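You operate a simulated robot arm through the tools that you are given. There is no shell and no other tool.

You run a simulated robot arm. Do the job below in one go: nothing can be reset, and whatever is moved stays where it is left.

TASK
Tape the splice in red, roll it down, then lift both clamp bars.
Fine: the roller goes back in its holder. Set down upright: splice roller.

Only the result counts: the job must be done as asked and must still hold three seconds after the hand-in. Knocking over, shifting, dropping, spilling or breaking anything else fails it.

THE ROBOT
A 6-joint arm with a two-finger gripper, fixed in place. Base frame: the origin is at the foot of the arm, x ahead of it, y to its left, z up. Readings come in m, rad, newtons and seconds.
Its first joint turns from -2.897 to 2.897 rad. Payload 3.43 kg.
Tool frame: the origin (TCP) lies between the finger pads and is the grasp point; the fingertips stand 0.02 m ahead of it; z points along the fingers, y is the line along which they close. The gripper opens to 0.19 m. The gripper's body begins 0.248 m behind the TCP.
Orientation is told as [roll, pitch, yaw] about the base's x, y, z axes, in that order, counted from this pose: with the fingers straight down and closing along the base's y, the tool's x points along the base's -x, its y along +y and its z along -z.

THE INTERFACE
- The arm moves only by the tool apply_moves. Its argument "steps" is a list of rows, each an object (a shift or turn left out is 0, a gripper value left out holds the last) with "grip": the opening, from 0 (shut) to 1 (fully open); "translation": the shift along the tool's x, y, z in units of 200 mm (1.0 is 200 mm), a list of three; "rot": the turn, a rotation vector about the tool's x, y, z in units of 90 degrees (1.0 is 90 degrees), a list of three. In form: [{"grip": grip, "translation": [x, y, z], "rot": [rx, ry, rz]}, ...]. A call has 1 to 20 rows; each row is the pose to reach, as a shift and turn from the pose commanded when the call began, along the tool's axes at that moment. A call with a number of a shift or a turn outside -1 to 1 is refused whole. A row lasts 0.2 s, in which the tool goes at most 0.05 m and 0.15 rad; a call with a longer step from one row to the next is refused whole, and so is a gripper value outside its range. Where a pose cannot be reached the arm comes as near as it can. A force on the tool above 40 N (or 10 N above the force at the start of the call, whichever is more), or a blocked arm, ends the call early, and 0.2 s more pass. The fingers move at their own pace (about 0.153 m/s each) and stop on an object; they squeeze with about 30 N. The grip force told is the motor's: it shows also when the fingers shut on nothing. Time passes only in rows, and 0.2 s behind the last, so rows that repeat a pose let the fingers close. It gives the time, the measured TCP pose, the force on the tool (base axes), the opening and the grip force at its end, in the units of the frame above (readings bear some noise), with the torque about the TCP (base axes, N m) and any sound that the robot's microphone picked up.
- Cameras (640 x 400 px; columns grow to the right, rows downward): "scene" is fixed at [0.2194, 0.5013, 1.6805]; the picture's right is [-0.80, -0.60, 0.00], its down [-0.31, 0.41, -0.86] and it looks along [0.52, -0.69, -0.51] (base axes); focal length 371 px, centre (320, 200). "wrist" rides on the gripper at [0.07, -0.008, -0.288] in the tool frame; the picture's right is [0.12, 0.99, 0.00], its down [-0.96, 0.12, -0.25] and it looks along [-0.25, 0.03, 0.97] (tool axes); focal length 261 px, centre (320, 200). There is no depth. A picture from a camera that has moved, and an enlarged one, comes with that camera's place and axes in the base frame and with its lens.
- snapshot(camera): a new picture of that camera. No time passes.
- raise_lower(by): slides the trunk up (or, below 0, down) by that many m; the arm rides with it, the base frame stays. It gives what a move gives, with no picture.
- inspect(camera, box): a new picture of the part [left, top, right, bottom] of that camera's present view, enlarged. No time passes.
- sign_off(): hands the job in; it is judged then, once.

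Nothing tells you positions but the pictures and the camera data. Unless the task says otherwise, let go and move clear before handing in.

The tools are called after "Request:" by a JSON object that holds its "fn" and its "kwargs". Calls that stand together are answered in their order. apply_moves: Moves the arm, as the interface text tells. Its arguments: {"type":"object","properties":{"steps":{"type":"array","items":{"type":"object","properties":{"grip":{"type":"number"},"translation":{"type":"array","items":{"type":"number"}},"rot":{"type":"array","items":{"type":"number"}}}}}},"required":["steps"]} The other tools are called the same way: raise_lower (by) slides the trunk up or down; snapshot (camera) takes a picture; inspect (camera, box) takes an enlarged picture of a part of a camera's view; sign_off () hands the job in.

At the start:

```text
time: 0.0
ee_pos: [0.5363, -0.334, 1.3175]
tool_rot: [0.0, 0.0, -0.002]
wrist_force: [0.1, 0.4, 0.3]
moment: [0.01, 0.01, -0.02]
width: 0.19
gripper_force: 0.0
trunk travel left (down, up): [-0.275, 0.165]
```

scene: 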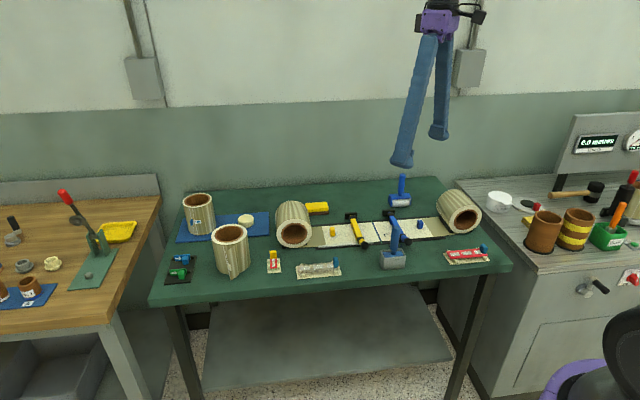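
wrist: 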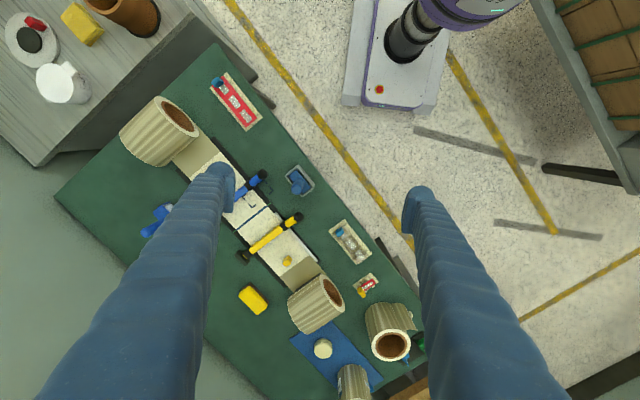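

I see a green table with a splice bed in the middle (two clamp bars, one yellow and one blue), a roller in a holder, and tape trays. I'll look closer before moving.

Request:
{"fn": "inspect", "kwargs": {"camera": "scene", "box": [260, 170, 400, 290]}}

Request:
{"fn": "inspect", "kwargs": {"camera": "scene", "box": [360, 165, 500, 285]}}

Request:
{"fn": "inspect", "kwargs": {"camera": "scene", "box": [150, 170, 350, 295]}}

Request:
{"fn": "inspect", "kwargs": {"camera": "wrist", "box": [190, 150, 330, 300]}}

Request:
{"fn": "inspect", "kwargs": {"camera": "wrist", "box": [200, 60, 400, 300]}}

```text
3.33 times, centred on (330, 230) of scene
camera zoom: at [0.2194, 0.5013, 1.6805], right [-0.8, -0.6, 0.0], down [-0.31, 0.41, -0.86], along [0.52, -0.69, -0.51], focal length 1236 px, centre (287, 100)
```

zoom: 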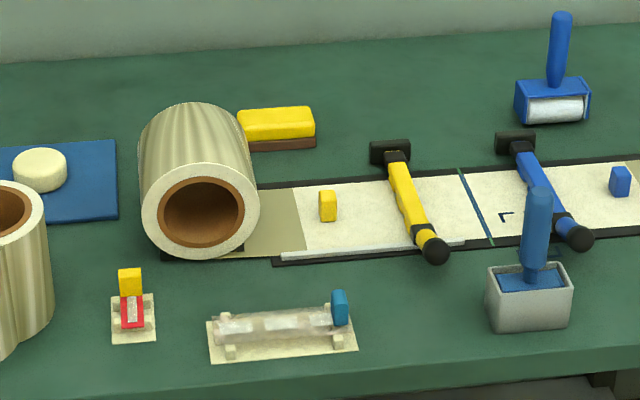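

```text
3.33 times, centred on (430, 225) of scene
camera zoom: at [0.2194, 0.5013, 1.6805], right [-0.8, -0.6, 0.0], down [-0.31, 0.41, -0.86], along [0.52, -0.69, -0.51], focal length 1236 px, centre (-47, 117)
```

zoom: 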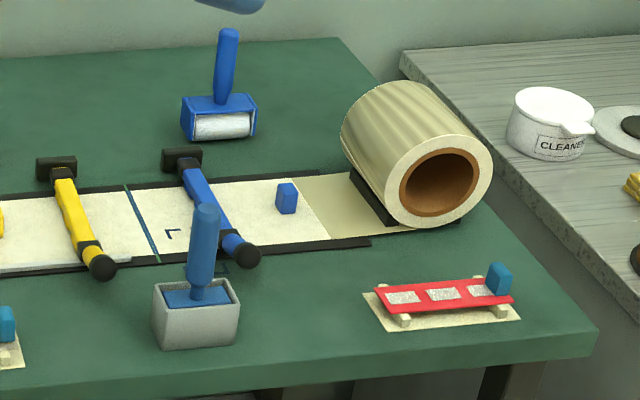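

```text
3.20 times, centred on (250, 232) of scene
camera zoom: at [0.2194, 0.5013, 1.6805], right [-0.8, -0.6, 0.0], down [-0.31, 0.41, -0.86], along [0.52, -0.69, -0.51], focal length 1186 px, centre (544, 96)
```

zoom: 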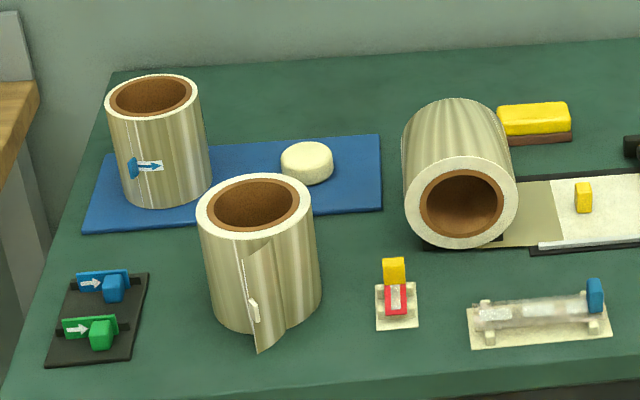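

```text
2.67 times, centred on (260, 225) of wrist
camera zoom: at [0.4665, -0.3429, 1.605], right [-0.12, 0.99, 0.0], down [0.96, 0.12, 0.25], along [0.25, 0.03, -0.97], focal length 695 px, centre (480, 133)
```

zoom: 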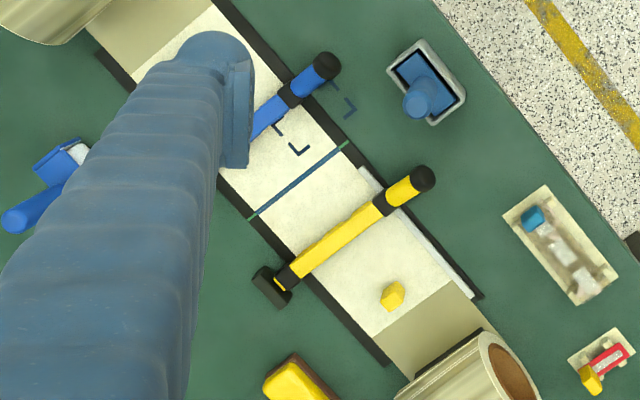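

```text
1.67 times, centred on (300, 180) of wrist
camera zoom: at [0.4665, -0.3429, 1.605], right [-0.12, 0.99, 0.0], down [0.96, 0.12, 0.25], along [0.25, 0.03, -0.97], focal length 434 px, centre (353, 233)
```

zoom: 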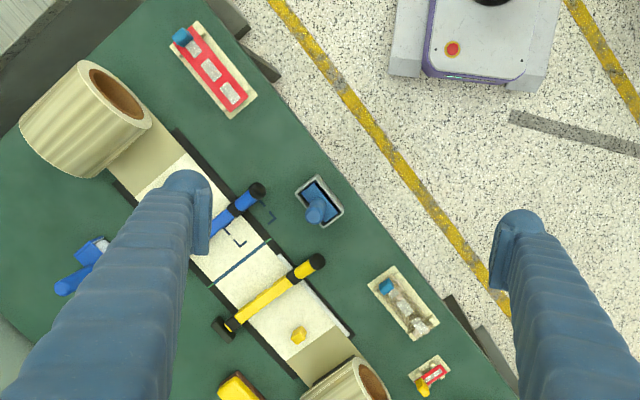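

The table is at about z = 0.9 and the web runs diagonally, with the splice line near (0.72, -0.50). I'll turn the tool to line up with the web and move over it for a better view.

Request:
{"fn": "apply_moves", "kwargs": {"steps": [{"grip": 1, "translation": [-0.066, -0.043, 0], "rot": [0, 0, 0.0833]}, {"translation": [-0.132, -0.085, 0], "rot": [0, 0, 0.1667]}, {"translation": [-0.198, -0.128, 0], "rot": [0, 0, 0.25]}, {"translation": [-0.263, -0.17, 0], "rot": [0, 0, 0.3333]}, {"translation": [-0.33, -0.213, 0], "rot": [0, 0, 0.4167]}, {"translation": [-0.395, -0.255, 0], "rot": [0, 0, 0.5]}, {"translation": [-0.395, -0.255, 0], "rot": [0, 0, 0.5]}]}}

Request:
{"fn": "snapshot", "kwargs": {"camera": "wrist"}}

Request:
{"fn": "inspect", "kwargs": {"camera": "wrist", "box": [220, 120, 420, 260]}}

```text
time: 1.6
ee_pos: [0.6153, -0.3873, 1.3181]
tool_rot: [0.002, -0.001, -0.786]
wrist_force: [-0.9, 0.4, 0.1]
moment: [-0.01, -0.02, -0.01]
width: 0.1899
gripper_force: 0.0
trunk travel left (down, up): [-0.275, 0.165]
```

```text
taken
camera wrist: at [0.5602, -0.3424, 1.6061], right [0.62, 0.79, 0.0], down [0.76, -0.6, 0.25], along [0.19, -0.15, -0.97], focal length 261 px, centre (320, 200)
```

wrist: 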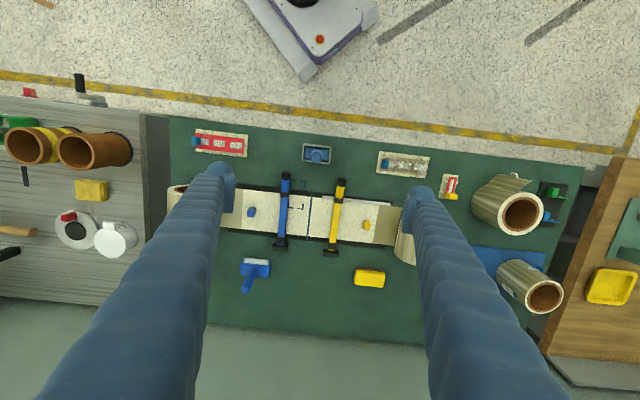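

```text
2.86 times, centred on (320, 190) of wrist
camera zoom: at [0.5602, -0.3424, 1.6061], right [0.62, 0.79, 0.0], down [0.76, -0.6, 0.25], along [0.19, -0.15, -0.97], focal length 745 px, centre (320, 229)
```

zoom: 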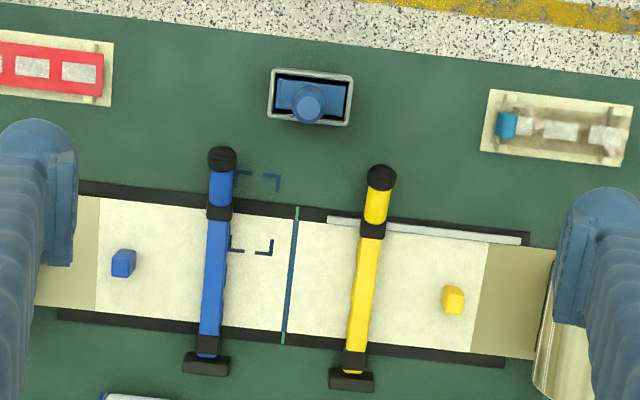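

The web is square to the tool now. I see the seam between the blue and yellow bars, a long red tape on its tray, and the roller in its grey holder. I'll zoom in on each.

Request:
{"fn": "inspect", "kwargs": {"camera": "scene", "box": [435, 235, 500, 275]}}

Request:
{"fn": "inspect", "kwargs": {"camera": "scene", "box": [340, 200, 420, 275]}}

Request:
{"fn": "inspect", "kwargs": {"camera": "scene", "box": [260, 240, 345, 285]}}

Request:
{"fn": "inspect", "kwargs": {"camera": "scene", "box": [375, 165, 425, 215]}}

Request:
{"fn": "inspect", "kwargs": {"camera": "wrist", "box": [280, 165, 360, 265]}}

Request:
{"fn": "inspect", "kwargs": {"camera": "wrist", "box": [185, 120, 265, 170]}}

Request:
{"fn": "inspect", "kwargs": {"camera": "wrist", "box": [290, 130, 350, 175]}}

```text
9.85 times, centred on (468, 255) of scene
camera zoom: at [0.2194, 0.5013, 1.6805], right [-0.8, -0.6, 0.0], down [-0.31, 0.41, -0.86], along [0.52, -0.69, -0.51], focal length 3651 px, centre (-1132, -342)
```

zoom: 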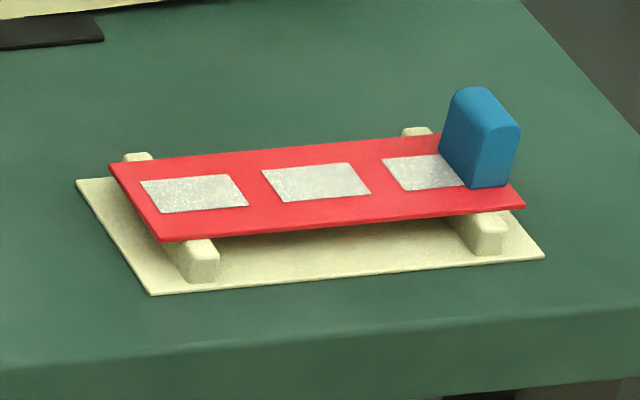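

```text
5.33 times, centred on (380, 238) of scene
camera zoom: at [0.2194, 0.5013, 1.6805], right [-0.8, -0.6, 0.0], down [-0.31, 0.41, -0.86], along [0.52, -0.69, -0.51], focal length 1978 px, centre (0, 0)
```

zoom: 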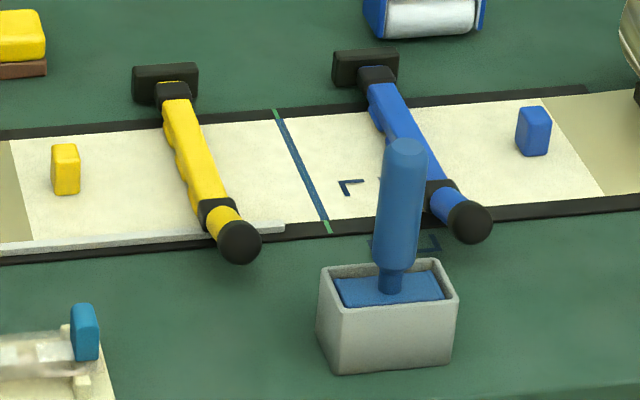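

```text
7.53 times, centred on (302, 262) of scene
camera zoom: at [0.2194, 0.5013, 1.6805], right [-0.8, -0.6, 0.0], down [-0.31, 0.41, -0.86], along [0.52, -0.69, -0.51], focal length 2792 px, centre (452, -271)
```

zoom: 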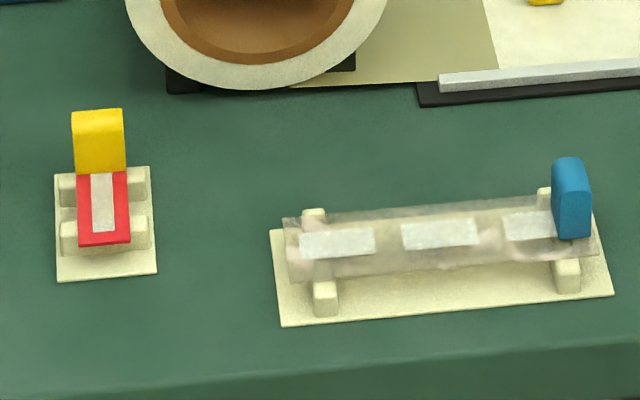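

```text
8.00 times, centred on (400, 190) of scene
camera zoom: at [0.2194, 0.5013, 1.6805], right [-0.8, -0.6, 0.0], down [-0.31, 0.41, -0.86], along [0.52, -0.69, -0.51], focal length 2966 px, centre (-320, 280)
```

zoom: 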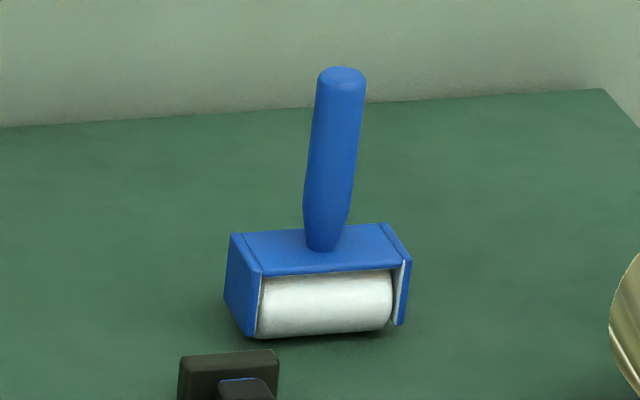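

```text
4.00 times, centred on (320, 215) of wrist
camera zoom: at [0.5602, -0.3424, 1.6061], right [0.62, 0.79, 0.0], down [0.76, -0.6, 0.25], along [0.19, -0.15, -0.97], focal length 1043 px, centre (320, 140)
```

zoom: 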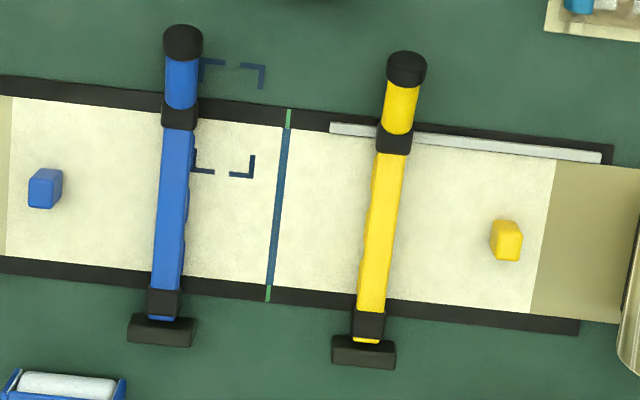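

```text
8.00 times, centred on (225, 145) of wrist
camera zoom: at [0.5602, -0.3424, 1.6061], right [0.62, 0.79, 0.0], down [0.76, -0.6, 0.25], along [0.19, -0.15, -0.97], focal length 2085 px, centre (1080, 640)
```

zoom: 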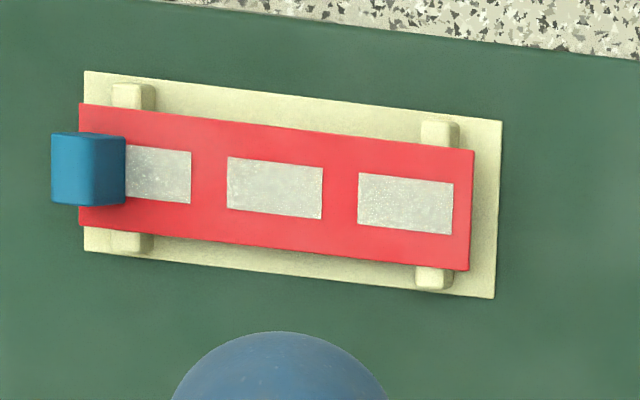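

```text
8.89 times, centred on (320, 152) of wrist
camera zoom: at [0.5602, -0.3424, 1.6061], right [0.62, 0.79, 0.0], down [0.76, -0.6, 0.25], along [0.19, -0.15, -0.97], focal length 2317 px, centre (320, 622)
```

zoom: 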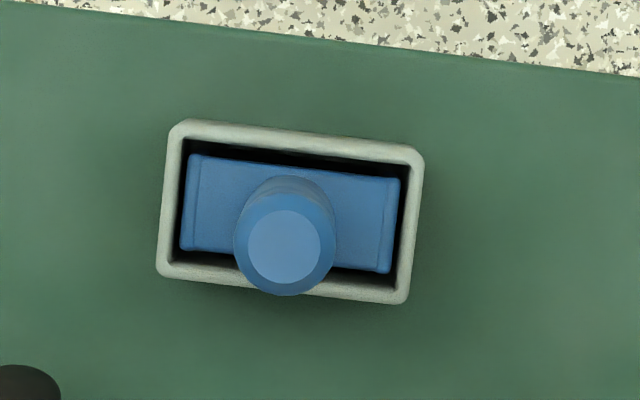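

The tape is about 0.12 × 0.04 m, which matches the length of the seam, so I'll lay it along the seam. I'm going over the red tape now for a closer view and to measure the height.

Request:
{"fn": "apply_moves", "kwargs": {"steps": [{"grip": 1, "translation": [0, -0.2, 0.1]}, {"translation": [0, -0.4, 0.2]}, {"translation": [0, -0.6, 0.3]}, {"translation": [0, -0.8, 0.4]}, {"translation": [0, -1.0, 0.5]}, {"translation": [0, -1.0, 0.5]}]}}

Request:
{"fn": "apply_moves", "kwargs": {"steps": [{"translation": [0.02, -0.2, 0.12]}, {"translation": [0.045, -0.395, 0.25]}, {"translation": [0.045, -0.395, 0.25]}]}}

Request:
{"fn": "snapshot", "kwargs": {"camera": "wrist"}}

Request:
{"fn": "inspect", "kwargs": {"camera": "wrist", "box": [240, 110, 400, 210]}}

```text
time: 3.0
ee_pos: [0.4719, -0.5278, 1.2168]
tool_rot: [0.0, 0.0, -0.784]
wrist_force: [-0.1, -1.2, 0.6]
moment: [0.07, 0.04, -0.01]
width: 0.1901
gripper_force: 0.1
trunk travel left (down, up): [-0.275, 0.165]
```

```text
time: 3.8
ee_pos: [0.4099, -0.5768, 1.167]
tool_rot: [0.001, 0.0, -0.785]
wrist_force: [-0.2, -0.5, 0.9]
moment: [0.01, 0.03, 0.03]
width: 0.1898
gripper_force: 0.0
trunk travel left (down, up): [-0.275, 0.165]
```

```text
taken
camera wrist: at [0.3561, -0.5326, 1.4561], right [0.62, 0.79, 0.0], down [0.76, -0.6, 0.25], along [0.19, -0.15, -0.97], focal length 261 px, centre (320, 200)
```

wrist: 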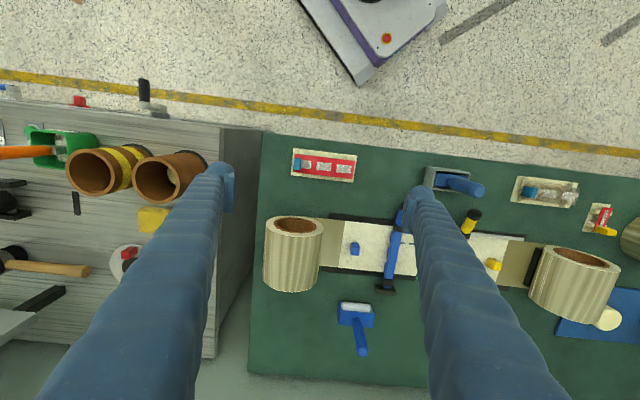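

```text
4.00 times, centred on (320, 160) of wrist
camera zoom: at [0.3561, -0.5326, 1.4561], right [0.62, 0.79, 0.0], down [0.76, -0.6, 0.25], along [0.19, -0.15, -0.97], focal length 1043 px, centre (320, 360)
```

zoom: 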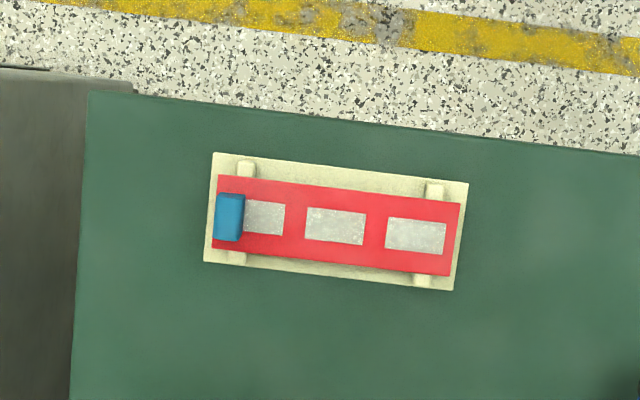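

Triangulating gives a tray top of about z = 0.883. The tape spans w -0.172 to -0.043 along the web direction, and the tab sits at its left end. I'll go down above the tab to refine that.

Request:
{"fn": "apply_moves", "kwargs": {"steps": [{"grip": 1, "translation": [0, -0.06, 0.2]}, {"translation": [0, -0.12, 0.4]}, {"translation": [0, -0.18, 0.6]}, {"translation": [0, -0.23, 0.8]}, {"translation": [0, -0.23, 0.8]}]}}

Request:
{"fn": "snapshot", "kwargs": {"camera": "wrist"}}

Request:
{"fn": "inspect", "kwargs": {"camera": "wrist", "box": [270, 130, 400, 210]}}

Request:
{"fn": "inspect", "kwargs": {"camera": "scene", "box": [435, 215, 500, 275]}}

```text
time: 5.0
ee_pos: [0.3782, -0.6097, 1.0072]
tool_rot: [0.001, -0.003, -0.785]
wrist_force: [-0.3, 0.4, 0.0]
moment: [0.05, -0.03, 0.01]
width: 0.1901
gripper_force: 0.1
trunk travel left (down, up): [-0.275, 0.165]
```

```text
taken
camera wrist: at [0.3241, -0.5647, 1.2961], right [0.62, 0.79, 0.0], down [0.76, -0.6, 0.25], along [0.19, -0.15, -0.97], focal length 261 px, centre (320, 200)
```

wrist: 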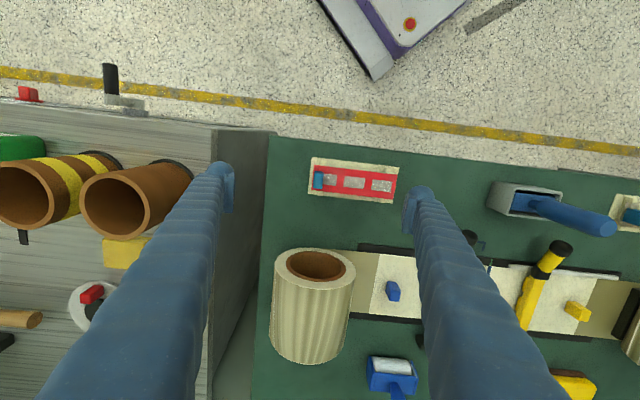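

```text
4.92 times, centred on (335, 170) of wrist
camera zoom: at [0.3241, -0.5647, 1.2961], right [0.62, 0.79, 0.0], down [0.76, -0.6, 0.25], along [0.19, -0.15, -0.97], focal length 1283 px, centre (246, 348)
```

zoom: 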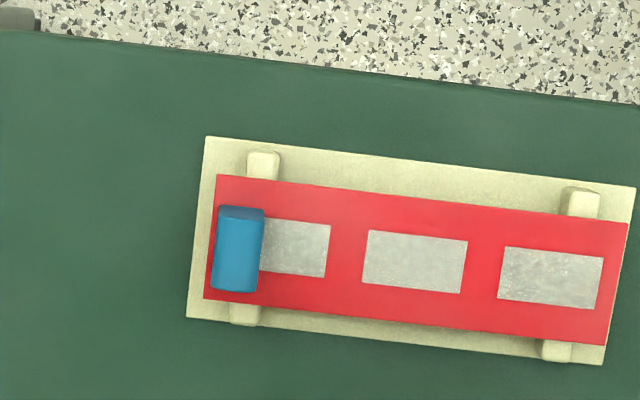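

```text
6.67 times, centred on (468, 245) of scene
camera zoom: at [0.2194, 0.5013, 1.6805], right [-0.8, -0.6, 0.0], down [-0.31, 0.41, -0.86], along [0.52, -0.69, -0.51], focal length 2472 px, centre (-663, -100)
```

zoom: 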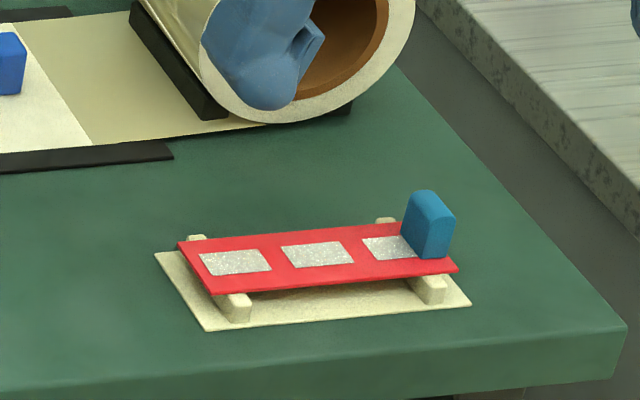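

The tab is centred near (u 0.697, w -0.164), about 12 mm thick, with its base at z of about 0.897. I'll narrow the fingers, go down straddling it and close.

Request:
{"fn": "apply_moves", "kwargs": {"steps": [{"grip": 0.3, "translation": [0.007, 0, 0.0]}, {"translation": [0.007, 0, 0.1]}, {"translation": [0.007, 0, 0.2]}, {"translation": [0.007, 0, 0.3]}, {"translation": [0.007, 0, 0.37]}, {"translation": [0.007, 0, 0.43]}, {"translation": [0.007, 0, 0.43]}]}}

Request:
{"fn": "inspect", "kwargs": {"camera": "scene", "box": [435, 215, 500, 275]}}

Request:
{"fn": "inspect", "kwargs": {"camera": "wrist", "box": [260, 130, 420, 230]}}

```text
time: 6.6
ee_pos: [0.3779, -0.6076, 0.9216]
tool_rot: [-0.001, 0.0, -0.784]
wrist_force: [0.5, 0.5, 0.4]
moment: [-0.01, -0.02, 0.02]
width: 0.0572
gripper_force: 0.0
trunk travel left (down, up): [-0.275, 0.165]
```

```text
6.67 times, centred on (468, 245) of scene
camera zoom: at [0.2194, 0.5013, 1.6805], right [-0.8, -0.6, 0.0], down [-0.31, 0.41, -0.86], along [0.52, -0.69, -0.51], focal length 2472 px, centre (-663, -100)
```

zoom: 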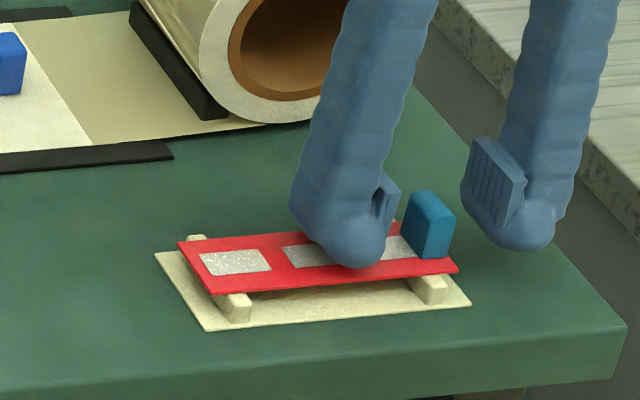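

```text
4.00 times, centred on (340, 180) of wrist
camera zoom: at [0.3228, -0.5635, 1.209], right [0.62, 0.79, 0.0], down [0.76, -0.6, 0.25], along [0.19, -0.15, -0.97], focal length 1043 px, centre (240, 280)
```

zoom: 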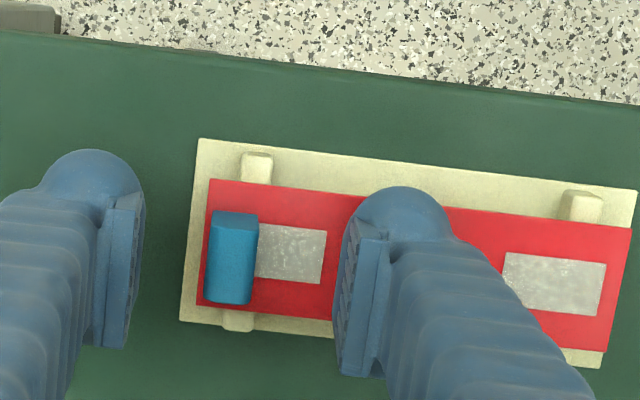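

The fingers straddle the tab and there's no contact force. Closing now.

Request:
{"fn": "apply_moves", "kwargs": {"steps": [{"grip": 0.0}, {"grip": 0.0}, {"grip": 0.0}]}}

Request:
{"fn": "inspect", "kwargs": {"camera": "scene", "box": [435, 215, 500, 275]}}

```text
time: 7.4
ee_pos: [0.377, -0.6081, 0.9196]
tool_rot: [0.0, 0.0, -0.786]
wrist_force: [0.0, -0.5, 0.1]
moment: [-0.01, 0.0, 0.02]
width: 0.0111
gripper_force: 30.4
trunk travel left (down, up): [-0.275, 0.165]
```

```text
6.67 times, centred on (468, 245) of scene
camera zoom: at [0.2194, 0.5013, 1.6805], right [-0.8, -0.6, 0.0], down [-0.31, 0.41, -0.86], along [0.52, -0.69, -0.51], focal length 2472 px, centre (-663, -100)
```

zoom: 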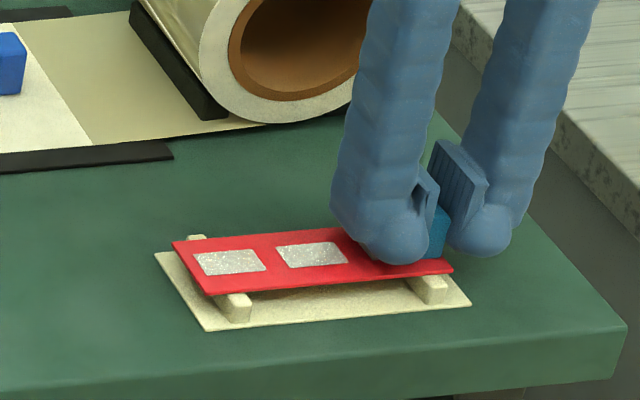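

I have the tab: the opening is 11 mm and the grip is firm. I'll lift straight up and check the tape.

Request:
{"fn": "apply_moves", "kwargs": {"steps": [{"grip": 0.0, "translation": [0, 0, -0.1]}, {"translation": [0, 0, -0.25]}, {"translation": [0, 0, -0.45]}, {"translation": [0, 0, -0.65]}, {"translation": [0, 0, -0.85]}, {"translation": [0, 0, -0.85]}]}}

Request:
{"fn": "snapshot", "kwargs": {"camera": "wrist"}}

Request:
{"fn": "snapshot", "kwargs": {"camera": "scene"}}

```text
time: 8.8
ee_pos: [0.3772, -0.6065, 1.0913]
tool_rot: [0.001, 0.003, -0.786]
wrist_force: [-0.4, -0.3, -0.1]
moment: [-0.07, 0.01, -0.01]
width: 0.0109
gripper_force: 29.9
trunk travel left (down, up): [-0.275, 0.165]
```

```text
taken
camera wrist: at [0.3233, -0.5631, 1.3803], right [0.62, 0.79, 0.0], down [0.76, -0.6, 0.25], along [0.19, -0.15, -0.97], focal length 261 px, centre (320, 200)
```

wrist: 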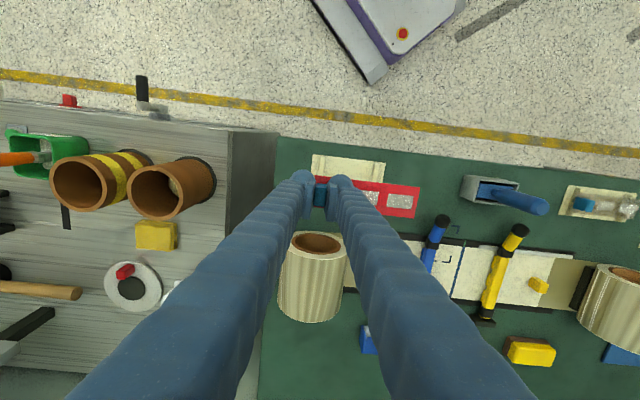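

```text
taken
```

scene: 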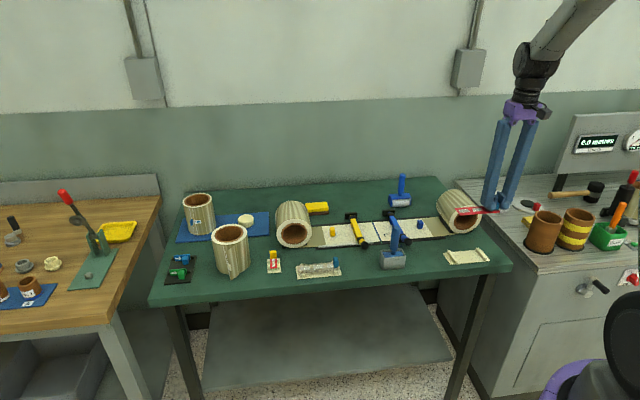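

The tape is held level. I'll carry it over the seam at a safe height and turn it 90° so it lies along the seam with the tab on the near side.

Request:
{"fn": "apply_moves", "kwargs": {"steps": [{"grip": 0.0, "translation": [-0.1, 0.2, -0.05]}, {"translation": [-0.2, 0.4, -0.1]}, {"translation": [-0.3, 0.6, -0.15]}, {"translation": [-0.45, 0.8, -0.15]}, {"translation": [-0.6, 1.0, -0.15]}, {"translation": [-0.6, 1.0, -0.15]}]}}

Request:
{"fn": "apply_moves", "kwargs": {"steps": [{"grip": 0.0, "translation": [0, 0.05, 0], "rot": [0, 0, 0.0833]}, {"translation": [0, 0.1, 0], "rot": [0, 0, 0.1667]}, {"translation": [0, 0.15, 0], "rot": [0, 0, 0.25]}, {"translation": [0, 0.2, 0], "rot": [0, 0, 0.3333]}, {"translation": [0, 0.25, 0], "rot": [0, 0, 0.4167]}, {"translation": [0, 0.3, 0], "rot": [0, 0, 0.5]}, {"translation": [0, 0.35, 0], "rot": [0, 0, 0.5833]}, {"translation": [0, 0.4, 0], "rot": [0, 0, 0.6667]}, {"translation": [0, 0.45, 0], "rot": [0, 0, 0.75]}, {"translation": [0, 0.5, 0], "rot": [0, 0, 0.8333]}, {"translation": [0, 0.55, 0], "rot": [0, 0, 0.9167]}, {"translation": [0, 0.58, 0], "rot": [0, 0, 1.0]}, {"translation": [0, 0.58, 0], "rot": [0, 0, 1.0]}]}}

Request:
{"fn": "snapshot", "kwargs": {"camera": "wrist"}}

Request:
{"fn": "snapshot", "kwargs": {"camera": "scene"}}

```text
time: 10.2
ee_pos: [0.6028, -0.5517, 1.1211]
tool_rot: [0.0, -0.001, -0.785]
wrist_force: [0.1, -0.5, -0.7]
moment: [-0.02, -0.03, 0.02]
width: 0.011
gripper_force: 30.0
trunk travel left (down, up): [-0.275, 0.165]
```

```text
time: 13.0
ee_pos: [0.6856, -0.4689, 1.1207]
tool_rot: [0.001, 0.0, -2.359]
wrist_force: [0.2, 0.6, -0.1]
moment: [0.01, 0.02, 0.0]
width: 0.0112
gripper_force: 30.0
trunk travel left (down, up): [-0.275, 0.165]
```

```text
taken
camera wrist: at [0.7313, -0.4132, 1.409], right [0.79, -0.62, 0.0], down [-0.6, -0.76, 0.25], along [-0.15, -0.19, -0.97], focal length 261 px, centre (320, 200)
```

wrist: 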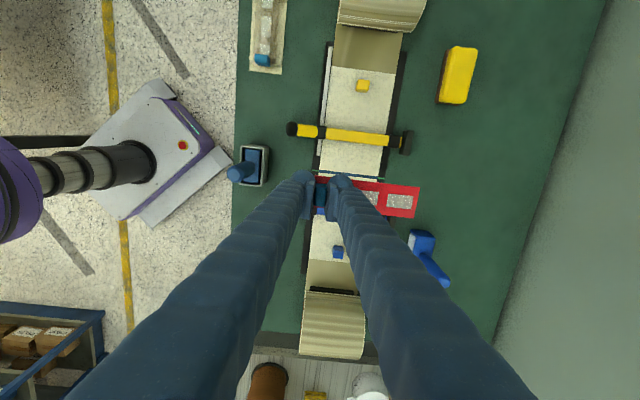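

```text
taken
```

scene: 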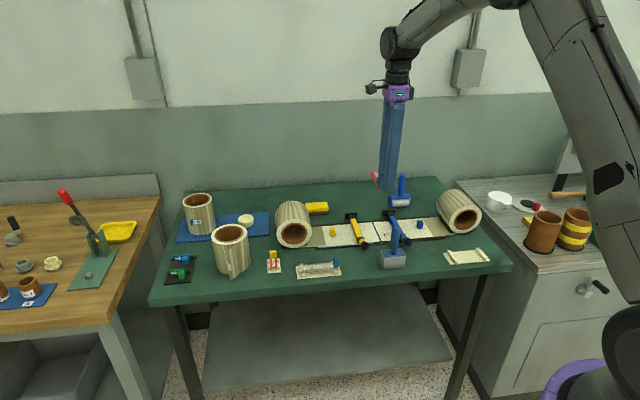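

The tape is now parallel to the seam and above it. I'll zoom in to measure the seam line and the tape outline.

Request:
{"fn": "inspect", "kwargs": {"camera": "wrist", "box": [280, 110, 440, 230]}}

Request:
{"fn": "inspect", "kwargs": {"camera": "wrist", "box": [290, 160, 350, 210]}}

Request:
{"fn": "inspect", "kwargs": {"camera": "wrist", "box": [350, 160, 430, 230]}}

Request:
{"fn": "inspect", "kwargs": {"camera": "scene", "box": [340, 160, 440, 270]}}

```text
3.33 times, centred on (360, 170) of wrist
camera zoom: at [0.7313, -0.4132, 1.409], right [0.79, -0.62, 0.0], down [-0.6, -0.76, 0.25], along [-0.15, -0.19, -0.97], focal length 869 px, centre (187, 300)
```

zoom: 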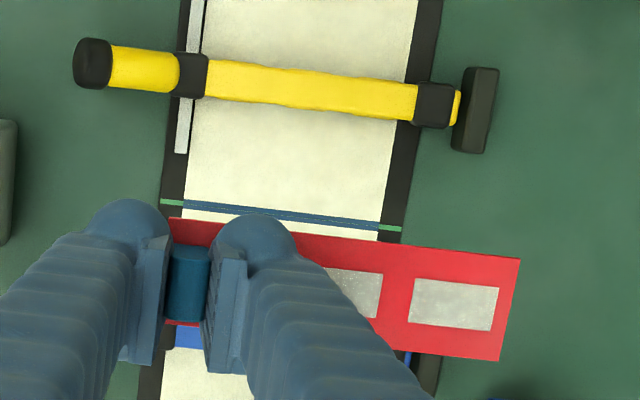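

```text
8.00 times, centred on (320, 185) of wrist
camera zoom: at [0.7313, -0.4132, 1.409], right [0.79, -0.62, 0.0], down [-0.6, -0.76, 0.25], along [-0.15, -0.19, -0.97], focal length 2085 px, centre (320, 320)
```

zoom: 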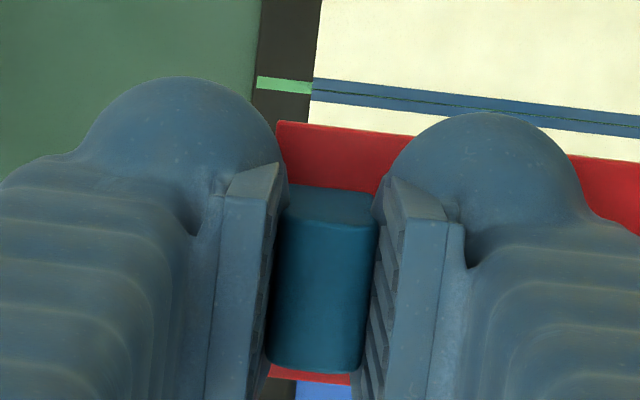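

```text
5.71 times, centred on (390, 195) of wrist
camera zoom: at [0.7313, -0.4132, 1.409], right [0.79, -0.62, 0.0], down [-0.6, -0.76, 0.25], along [-0.15, -0.19, -0.97], focal length 1489 px, centre (-80, 229)
```

zoom: 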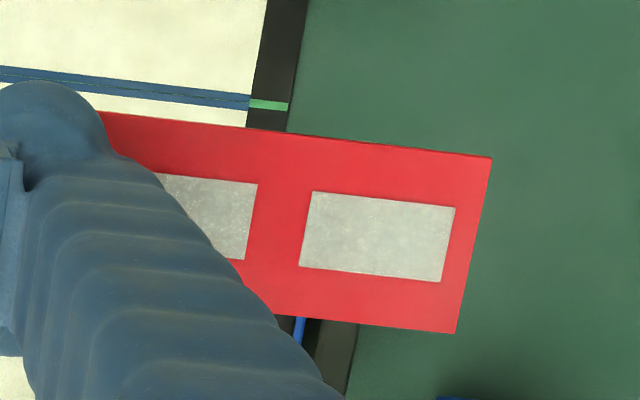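

```text
3.64 times, centred on (390, 215) of scene
camera zoom: at [0.2194, 0.5013, 1.6805], right [-0.8, -0.6, 0.0], down [-0.31, 0.41, -0.86], along [0.52, -0.69, -0.51], focal length 1348 px, centre (66, 146)
```

zoom: 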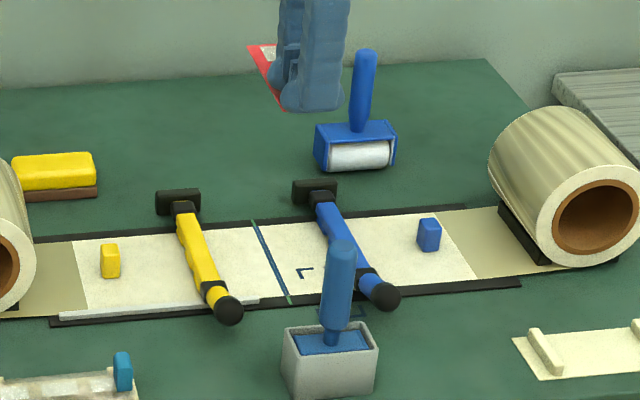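

The seam is at w of about 0.152, between u 0.816 and 0.935, and the tape is parallel to it. I'll go down to just above it and then fine-align by sight.

Request:
{"fn": "apply_moves", "kwargs": {"steps": [{"grip": 0.0, "translation": [0, 0.01, 0.2]}, {"translation": [0, 0.01, 0.4]}, {"translation": [0, 0.01, 0.6]}, {"translation": [0, 0.01, 0.75]}, {"translation": [0, 0.01, 0.88]}, {"translation": [0, 0.01, 0.88]}]}}

Request:
{"fn": "inspect", "kwargs": {"camera": "wrist", "box": [270, 120, 430, 240]}}

Request:
{"fn": "inspect", "kwargs": {"camera": "wrist", "box": [290, 160, 350, 210]}}

Request:
{"fn": "inspect", "kwargs": {"camera": "wrist", "box": [350, 160, 430, 230]}}

Request:
{"fn": "inspect", "kwargs": {"camera": "scene", "box": [340, 190, 440, 270]}}

```text
time: 14.4
ee_pos: [0.6857, -0.4715, 0.9454]
tool_rot: [-0.002, 0.0, -2.356]
wrist_force: [0.0, 0.0, 0.5]
moment: [0.02, 0.0, 0.0]
width: 0.0111
gripper_force: 30.0
trunk travel left (down, up): [-0.275, 0.165]
```

```text
3.33 times, centred on (350, 180) of wrist
camera zoom: at [0.7311, -0.4147, 1.2338], right [0.79, -0.62, 0.0], down [-0.6, -0.76, 0.25], along [-0.15, -0.19, -0.97], focal length 869 px, centre (220, 267)
```

zoom: 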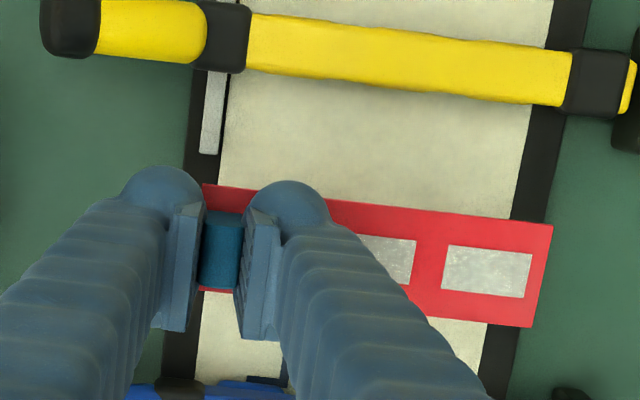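

```text
8.00 times, centred on (320, 185) of wrist
camera zoom: at [0.7311, -0.4147, 1.2338], right [0.79, -0.62, 0.0], down [-0.6, -0.76, 0.25], along [-0.15, -0.19, -0.97], focal length 2085 px, centre (320, 320)
```

zoom: 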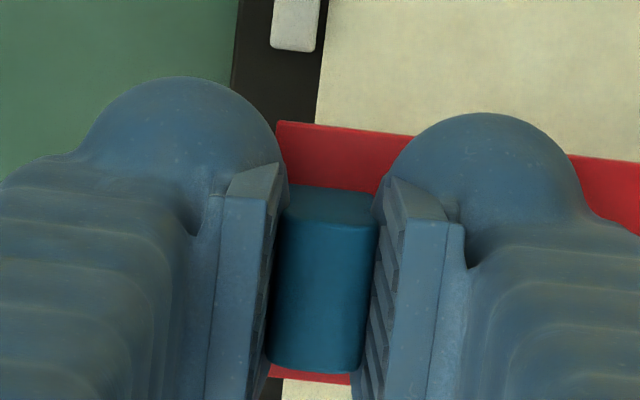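

```text
5.71 times, centred on (390, 195) of wrist
camera zoom: at [0.7311, -0.4147, 1.2338], right [0.79, -0.62, 0.0], down [-0.6, -0.76, 0.25], along [-0.15, -0.19, -0.97], focal length 1489 px, centre (-80, 229)
```

zoom: 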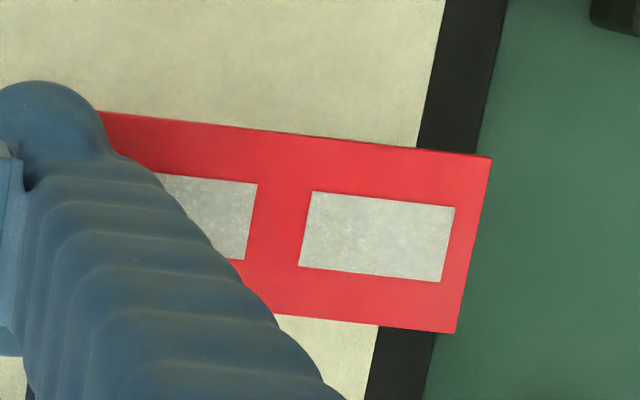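

```text
5.00 times, centred on (390, 230) of scene
camera zoom: at [0.2194, 0.5013, 1.6805], right [-0.8, -0.6, 0.0], down [-0.31, 0.41, -0.86], along [0.52, -0.69, -0.51], focal length 1854 px, centre (-30, 50)
```

zoom: 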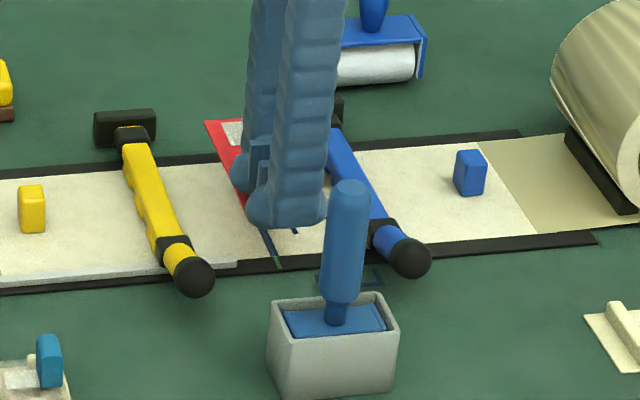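

I've got the seam and tape in the same camera frame. The tape needs to move about 3 mm toward -w and 1.5 mm outward. I'll apply that, go down to just above the web, and check the tape end against the seam tick from the scene camera.

Request:
{"fn": "apply_moves", "kwargs": {"steps": [{"grip": 0.0, "translation": [-0.015, 0.0075, 0.03]}, {"translation": [-0.015, 0.0075, 0.07]}, {"translation": [-0.015, 0.0075, 0.1]}, {"translation": [-0.015, 0.0075, 0.1]}]}}

Request:
{"fn": "inspect", "kwargs": {"camera": "scene", "box": [360, 205, 400, 250]}}

Request:
{"fn": "inspect", "kwargs": {"camera": "wrist", "box": [270, 120, 430, 240]}}

```text
time: 15.4
ee_pos: [0.6852, -0.4748, 0.9255]
tool_rot: [0.002, -0.001, -2.355]
wrist_force: [0.1, -0.2, 0.6]
moment: [-0.01, -0.02, -0.02]
width: 0.0111
gripper_force: 30.0
trunk travel left (down, up): [-0.275, 0.165]
```

```text
8.89 times, centred on (380, 228) of scene
camera zoom: at [0.2194, 0.5013, 1.6805], right [-0.8, -0.6, 0.0], down [-0.31, 0.41, -0.86], along [0.52, -0.69, -0.51], focal length 3296 px, centre (-213, -44)
```

zoom: 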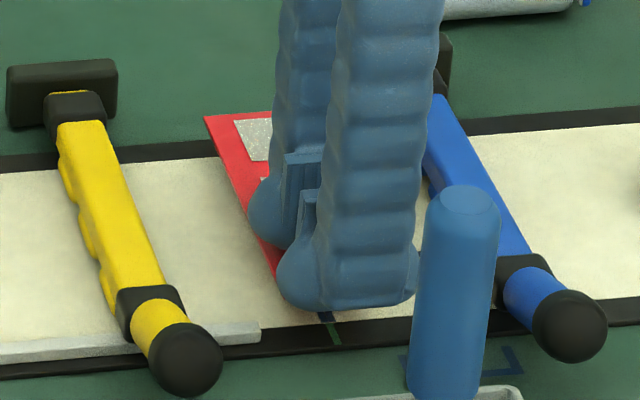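

```text
3.33 times, centred on (350, 180) of wrist
camera zoom: at [0.7311, -0.4181, 1.2141], right [0.79, -0.62, 0.0], down [-0.6, -0.76, 0.25], along [-0.15, -0.19, -0.97], focal length 869 px, centre (220, 267)
```

zoom: 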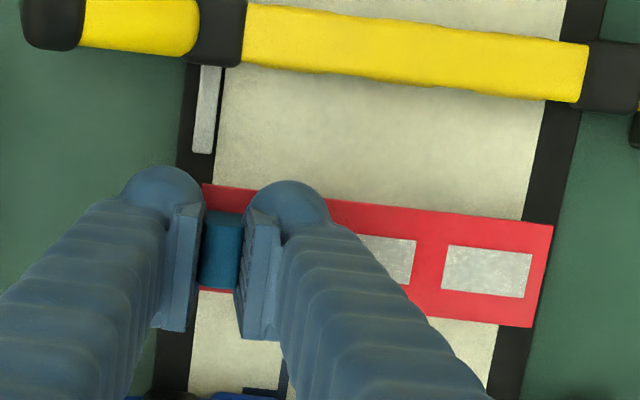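

In the wrist view the tape is centred on the seam within about 1 mm. I'll lower it a few millimetres and check again.

Request:
{"fn": "apply_moves", "kwargs": {"steps": [{"grip": 0.0, "translation": [0, 0, 0.01]}, {"translation": [0, 0, 0.02]}, {"translation": [0, 0, 0.02]}]}}

Request:
{"fn": "inspect", "kwargs": {"camera": "scene", "box": [360, 205, 400, 250]}}

Request:
{"fn": "inspect", "kwargs": {"camera": "scene", "box": [364, 215, 394, 250]}}

```text
time: 16.2
ee_pos: [0.6868, -0.4749, 0.9206]
tool_rot: [0.001, 0.0, -2.356]
wrist_force: [-0.3, 0.1, 0.7]
moment: [0.02, 0.03, 0.0]
width: 0.0113
gripper_force: 30.2
trunk travel left (down, up): [-0.275, 0.165]
```

```text
8.89 times, centred on (380, 228) of scene
camera zoom: at [0.2194, 0.5013, 1.6805], right [-0.8, -0.6, 0.0], down [-0.31, 0.41, -0.86], along [0.52, -0.69, -0.51], focal length 3296 px, centre (-213, -44)
```

zoom: 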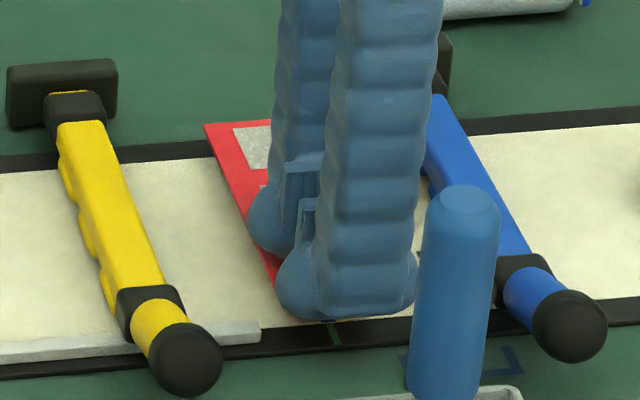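

```text
11.43 times, centred on (379, 232) of scene
camera zoom: at [0.2194, 0.5013, 1.6805], right [-0.8, -0.6, 0.0], down [-0.31, 0.41, -0.86], along [0.52, -0.69, -0.51], focal length 4237 px, centre (-354, -171)
```

zoom: 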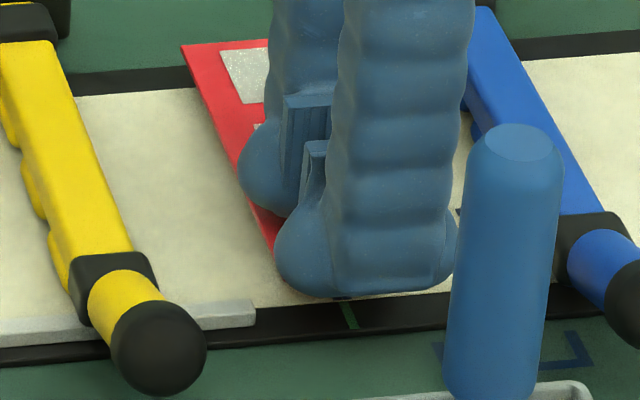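

The scene view says the web is still about 12 mm below and the lateral alignment is right. I'll keep lowering in steps and watch the force.

Request:
{"fn": "apply_moves", "kwargs": {"steps": [{"grip": 0.0, "translation": [0, 0, 0.01]}, {"translation": [0, 0, 0.02]}, {"translation": [0, 0, 0.03]}, {"translation": [0, 0, 0.04]}, {"translation": [0, 0, 0.04]}]}}

Request:
{"fn": "inspect", "kwargs": {"camera": "scene", "box": [360, 205, 400, 250]}}

Request:
{"fn": "inspect", "kwargs": {"camera": "wrist", "box": [270, 120, 430, 240]}}

```text
time: 17.4
ee_pos: [0.6853, -0.4744, 0.9127]
tool_rot: [0.0, -0.001, -2.356]
wrist_force: [-0.2, -0.5, -1.8]
moment: [0.0, -0.01, -0.02]
width: 0.0112
gripper_force: 29.9
trunk travel left (down, up): [-0.275, 0.165]
```

```text
8.89 times, centred on (380, 228) of scene
camera zoom: at [0.2194, 0.5013, 1.6805], right [-0.8, -0.6, 0.0], down [-0.31, 0.41, -0.86], along [0.52, -0.69, -0.51], focal length 3296 px, centre (-213, -44)
```

zoom: 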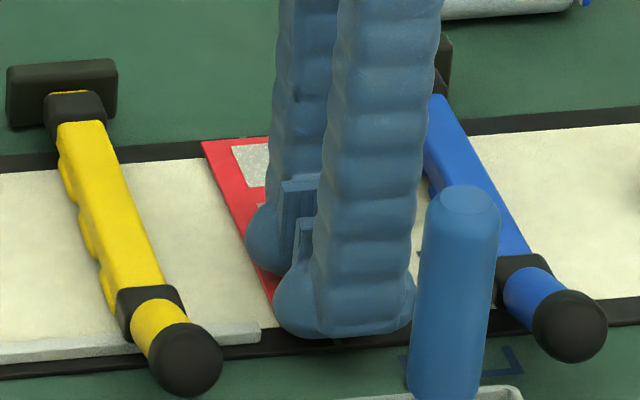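

```text
3.33 times, centred on (350, 180) of wrist
camera zoom: at [0.7314, -0.4178, 1.2011], right [0.79, -0.62, 0.0], down [-0.6, -0.76, 0.25], along [-0.15, -0.19, -0.97], focal length 869 px, centre (220, 267)
```

zoom: 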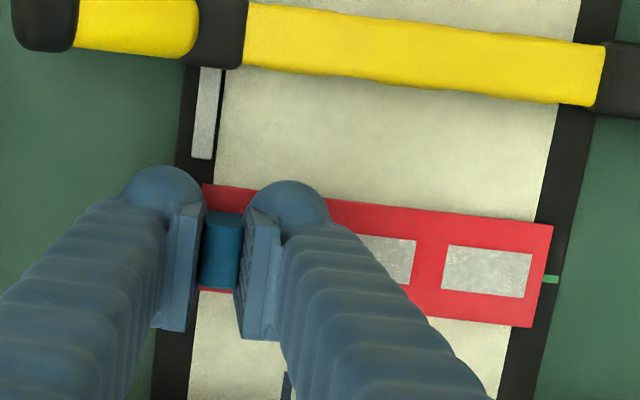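

The far green tick is now visible right at the tape's centreline, 1–2 mm off. I'll nudge by that and go down until I feel contact.

Request:
{"fn": "apply_moves", "kwargs": {"steps": [{"grip": 0.0, "translation": [-0.006, 0, 0.0]}, {"translation": [-0.006, 0, 0.005]}, {"translation": [-0.006, 0, 0.01]}, {"translation": [-0.006, 0, 0.01]}]}}

Request:
{"fn": "inspect", "kwargs": {"camera": "scene", "box": [360, 205, 400, 250]}}

Request:
{"fn": "inspect", "kwargs": {"camera": "wrist", "box": [350, 160, 430, 230]}}

```text
time: 18.4
ee_pos: [0.6846, -0.4752, 0.9118]
tool_rot: [0.002, -0.001, -2.356]
wrist_force: [4.6, 11.3, 16.3]
moment: [0.12, -0.05, 0.04]
width: 0.0113
gripper_force: 29.9
trunk travel left (down, up): [-0.275, 0.165]
```

```text
8.89 times, centred on (380, 228) of scene
camera zoom: at [0.2194, 0.5013, 1.6805], right [-0.8, -0.6, 0.0], down [-0.31, 0.41, -0.86], along [0.52, -0.69, -0.51], focal length 3296 px, centre (-213, -44)
```

zoom: 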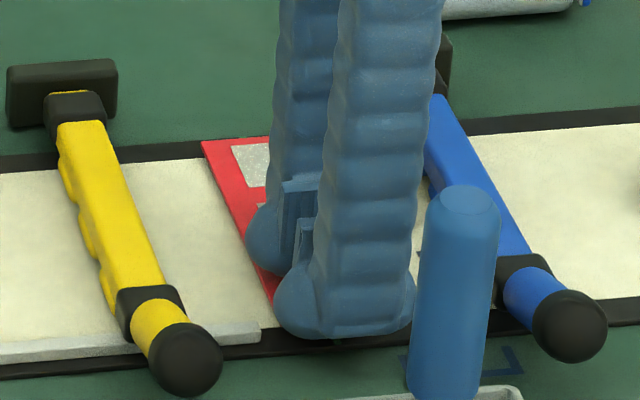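

```text
5.71 times, centred on (390, 195) of wrist
camera zoom: at [0.7308, -0.4177, 1.2008], right [0.79, -0.62, 0.0], down [-0.6, -0.76, 0.25], along [-0.15, -0.2, -0.97], focal length 1489 px, centre (-80, 229)
```

zoom: 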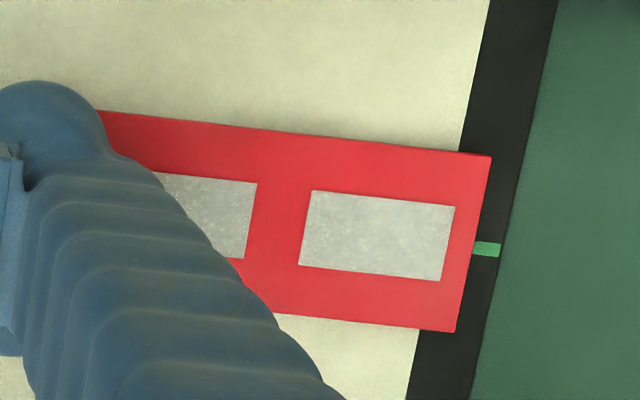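

Contact: 16 N down, and the tick lines up with the tape's centreline within 1 mm. I'll relax the side load, press lightly, then release the tab.

Request:
{"fn": "apply_moves", "kwargs": {"steps": [{"grip": 0.0, "translation": [0.006, 0, 0.0]}, {"translation": [0.006, 0, 0.002]}, {"translation": [0.006, 0, 0.002]}]}}

Request:
{"fn": "apply_moves", "kwargs": {"steps": [{"grip": 0.06}, {"grip": 0.12}, {"grip": 0.2}, {"grip": 0.2}]}}

Request:
{"fn": "inspect", "kwargs": {"camera": "wrist", "box": [280, 140, 430, 240]}}

Request:
{"fn": "inspect", "kwargs": {"camera": "scene", "box": [360, 205, 400, 250]}}

```text
time: 19.2
ee_pos: [0.6855, -0.4749, 0.9118]
tool_rot: [0.002, 0.001, -2.356]
wrist_force: [1.5, 5.7, 22.7]
moment: [0.03, 0.01, 0.0]
width: 0.011
gripper_force: 30.1
trunk travel left (down, up): [-0.275, 0.165]
```

```text
time: 20.2
ee_pos: [0.6865, -0.4743, 0.9092]
tool_rot: [-0.001, -0.001, -2.357]
wrist_force: [0.1, -0.3, 0.2]
moment: [0.0, 0.02, 0.0]
width: 0.0379
gripper_force: 0.1
trunk travel left (down, up): [-0.275, 0.165]
```

```text
4.00 times, centred on (355, 190) of wrist
camera zoom: at [0.7313, -0.4184, 1.1987], right [0.79, -0.62, 0.0], down [-0.6, -0.76, 0.25], along [-0.15, -0.19, -0.97], focal length 1043 px, centre (180, 240)
```

zoom: 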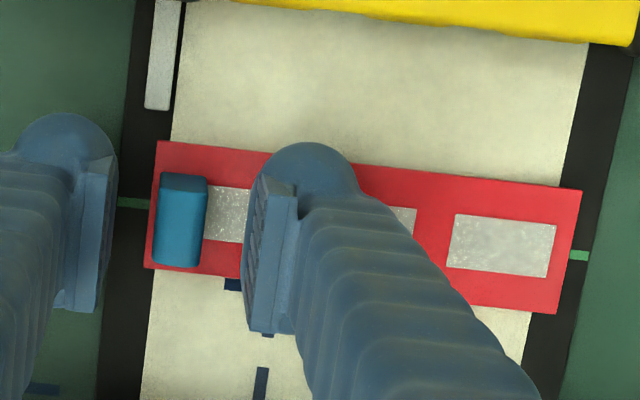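

```text
8.89 times, centred on (380, 228) of scene
camera zoom: at [0.2194, 0.5013, 1.6805], right [-0.8, -0.6, 0.0], down [-0.31, 0.41, -0.86], along [0.52, -0.69, -0.51], focal length 3296 px, centre (-213, -44)
```

zoom: 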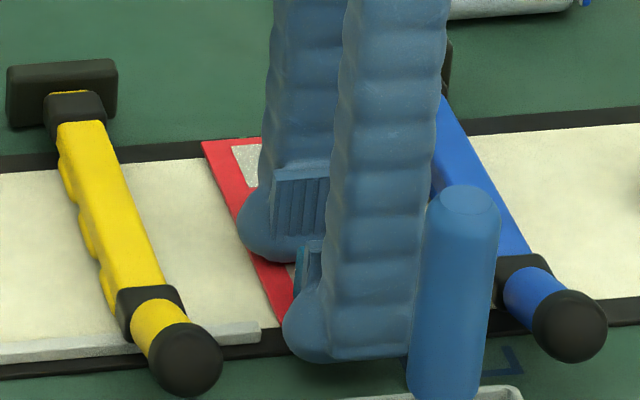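

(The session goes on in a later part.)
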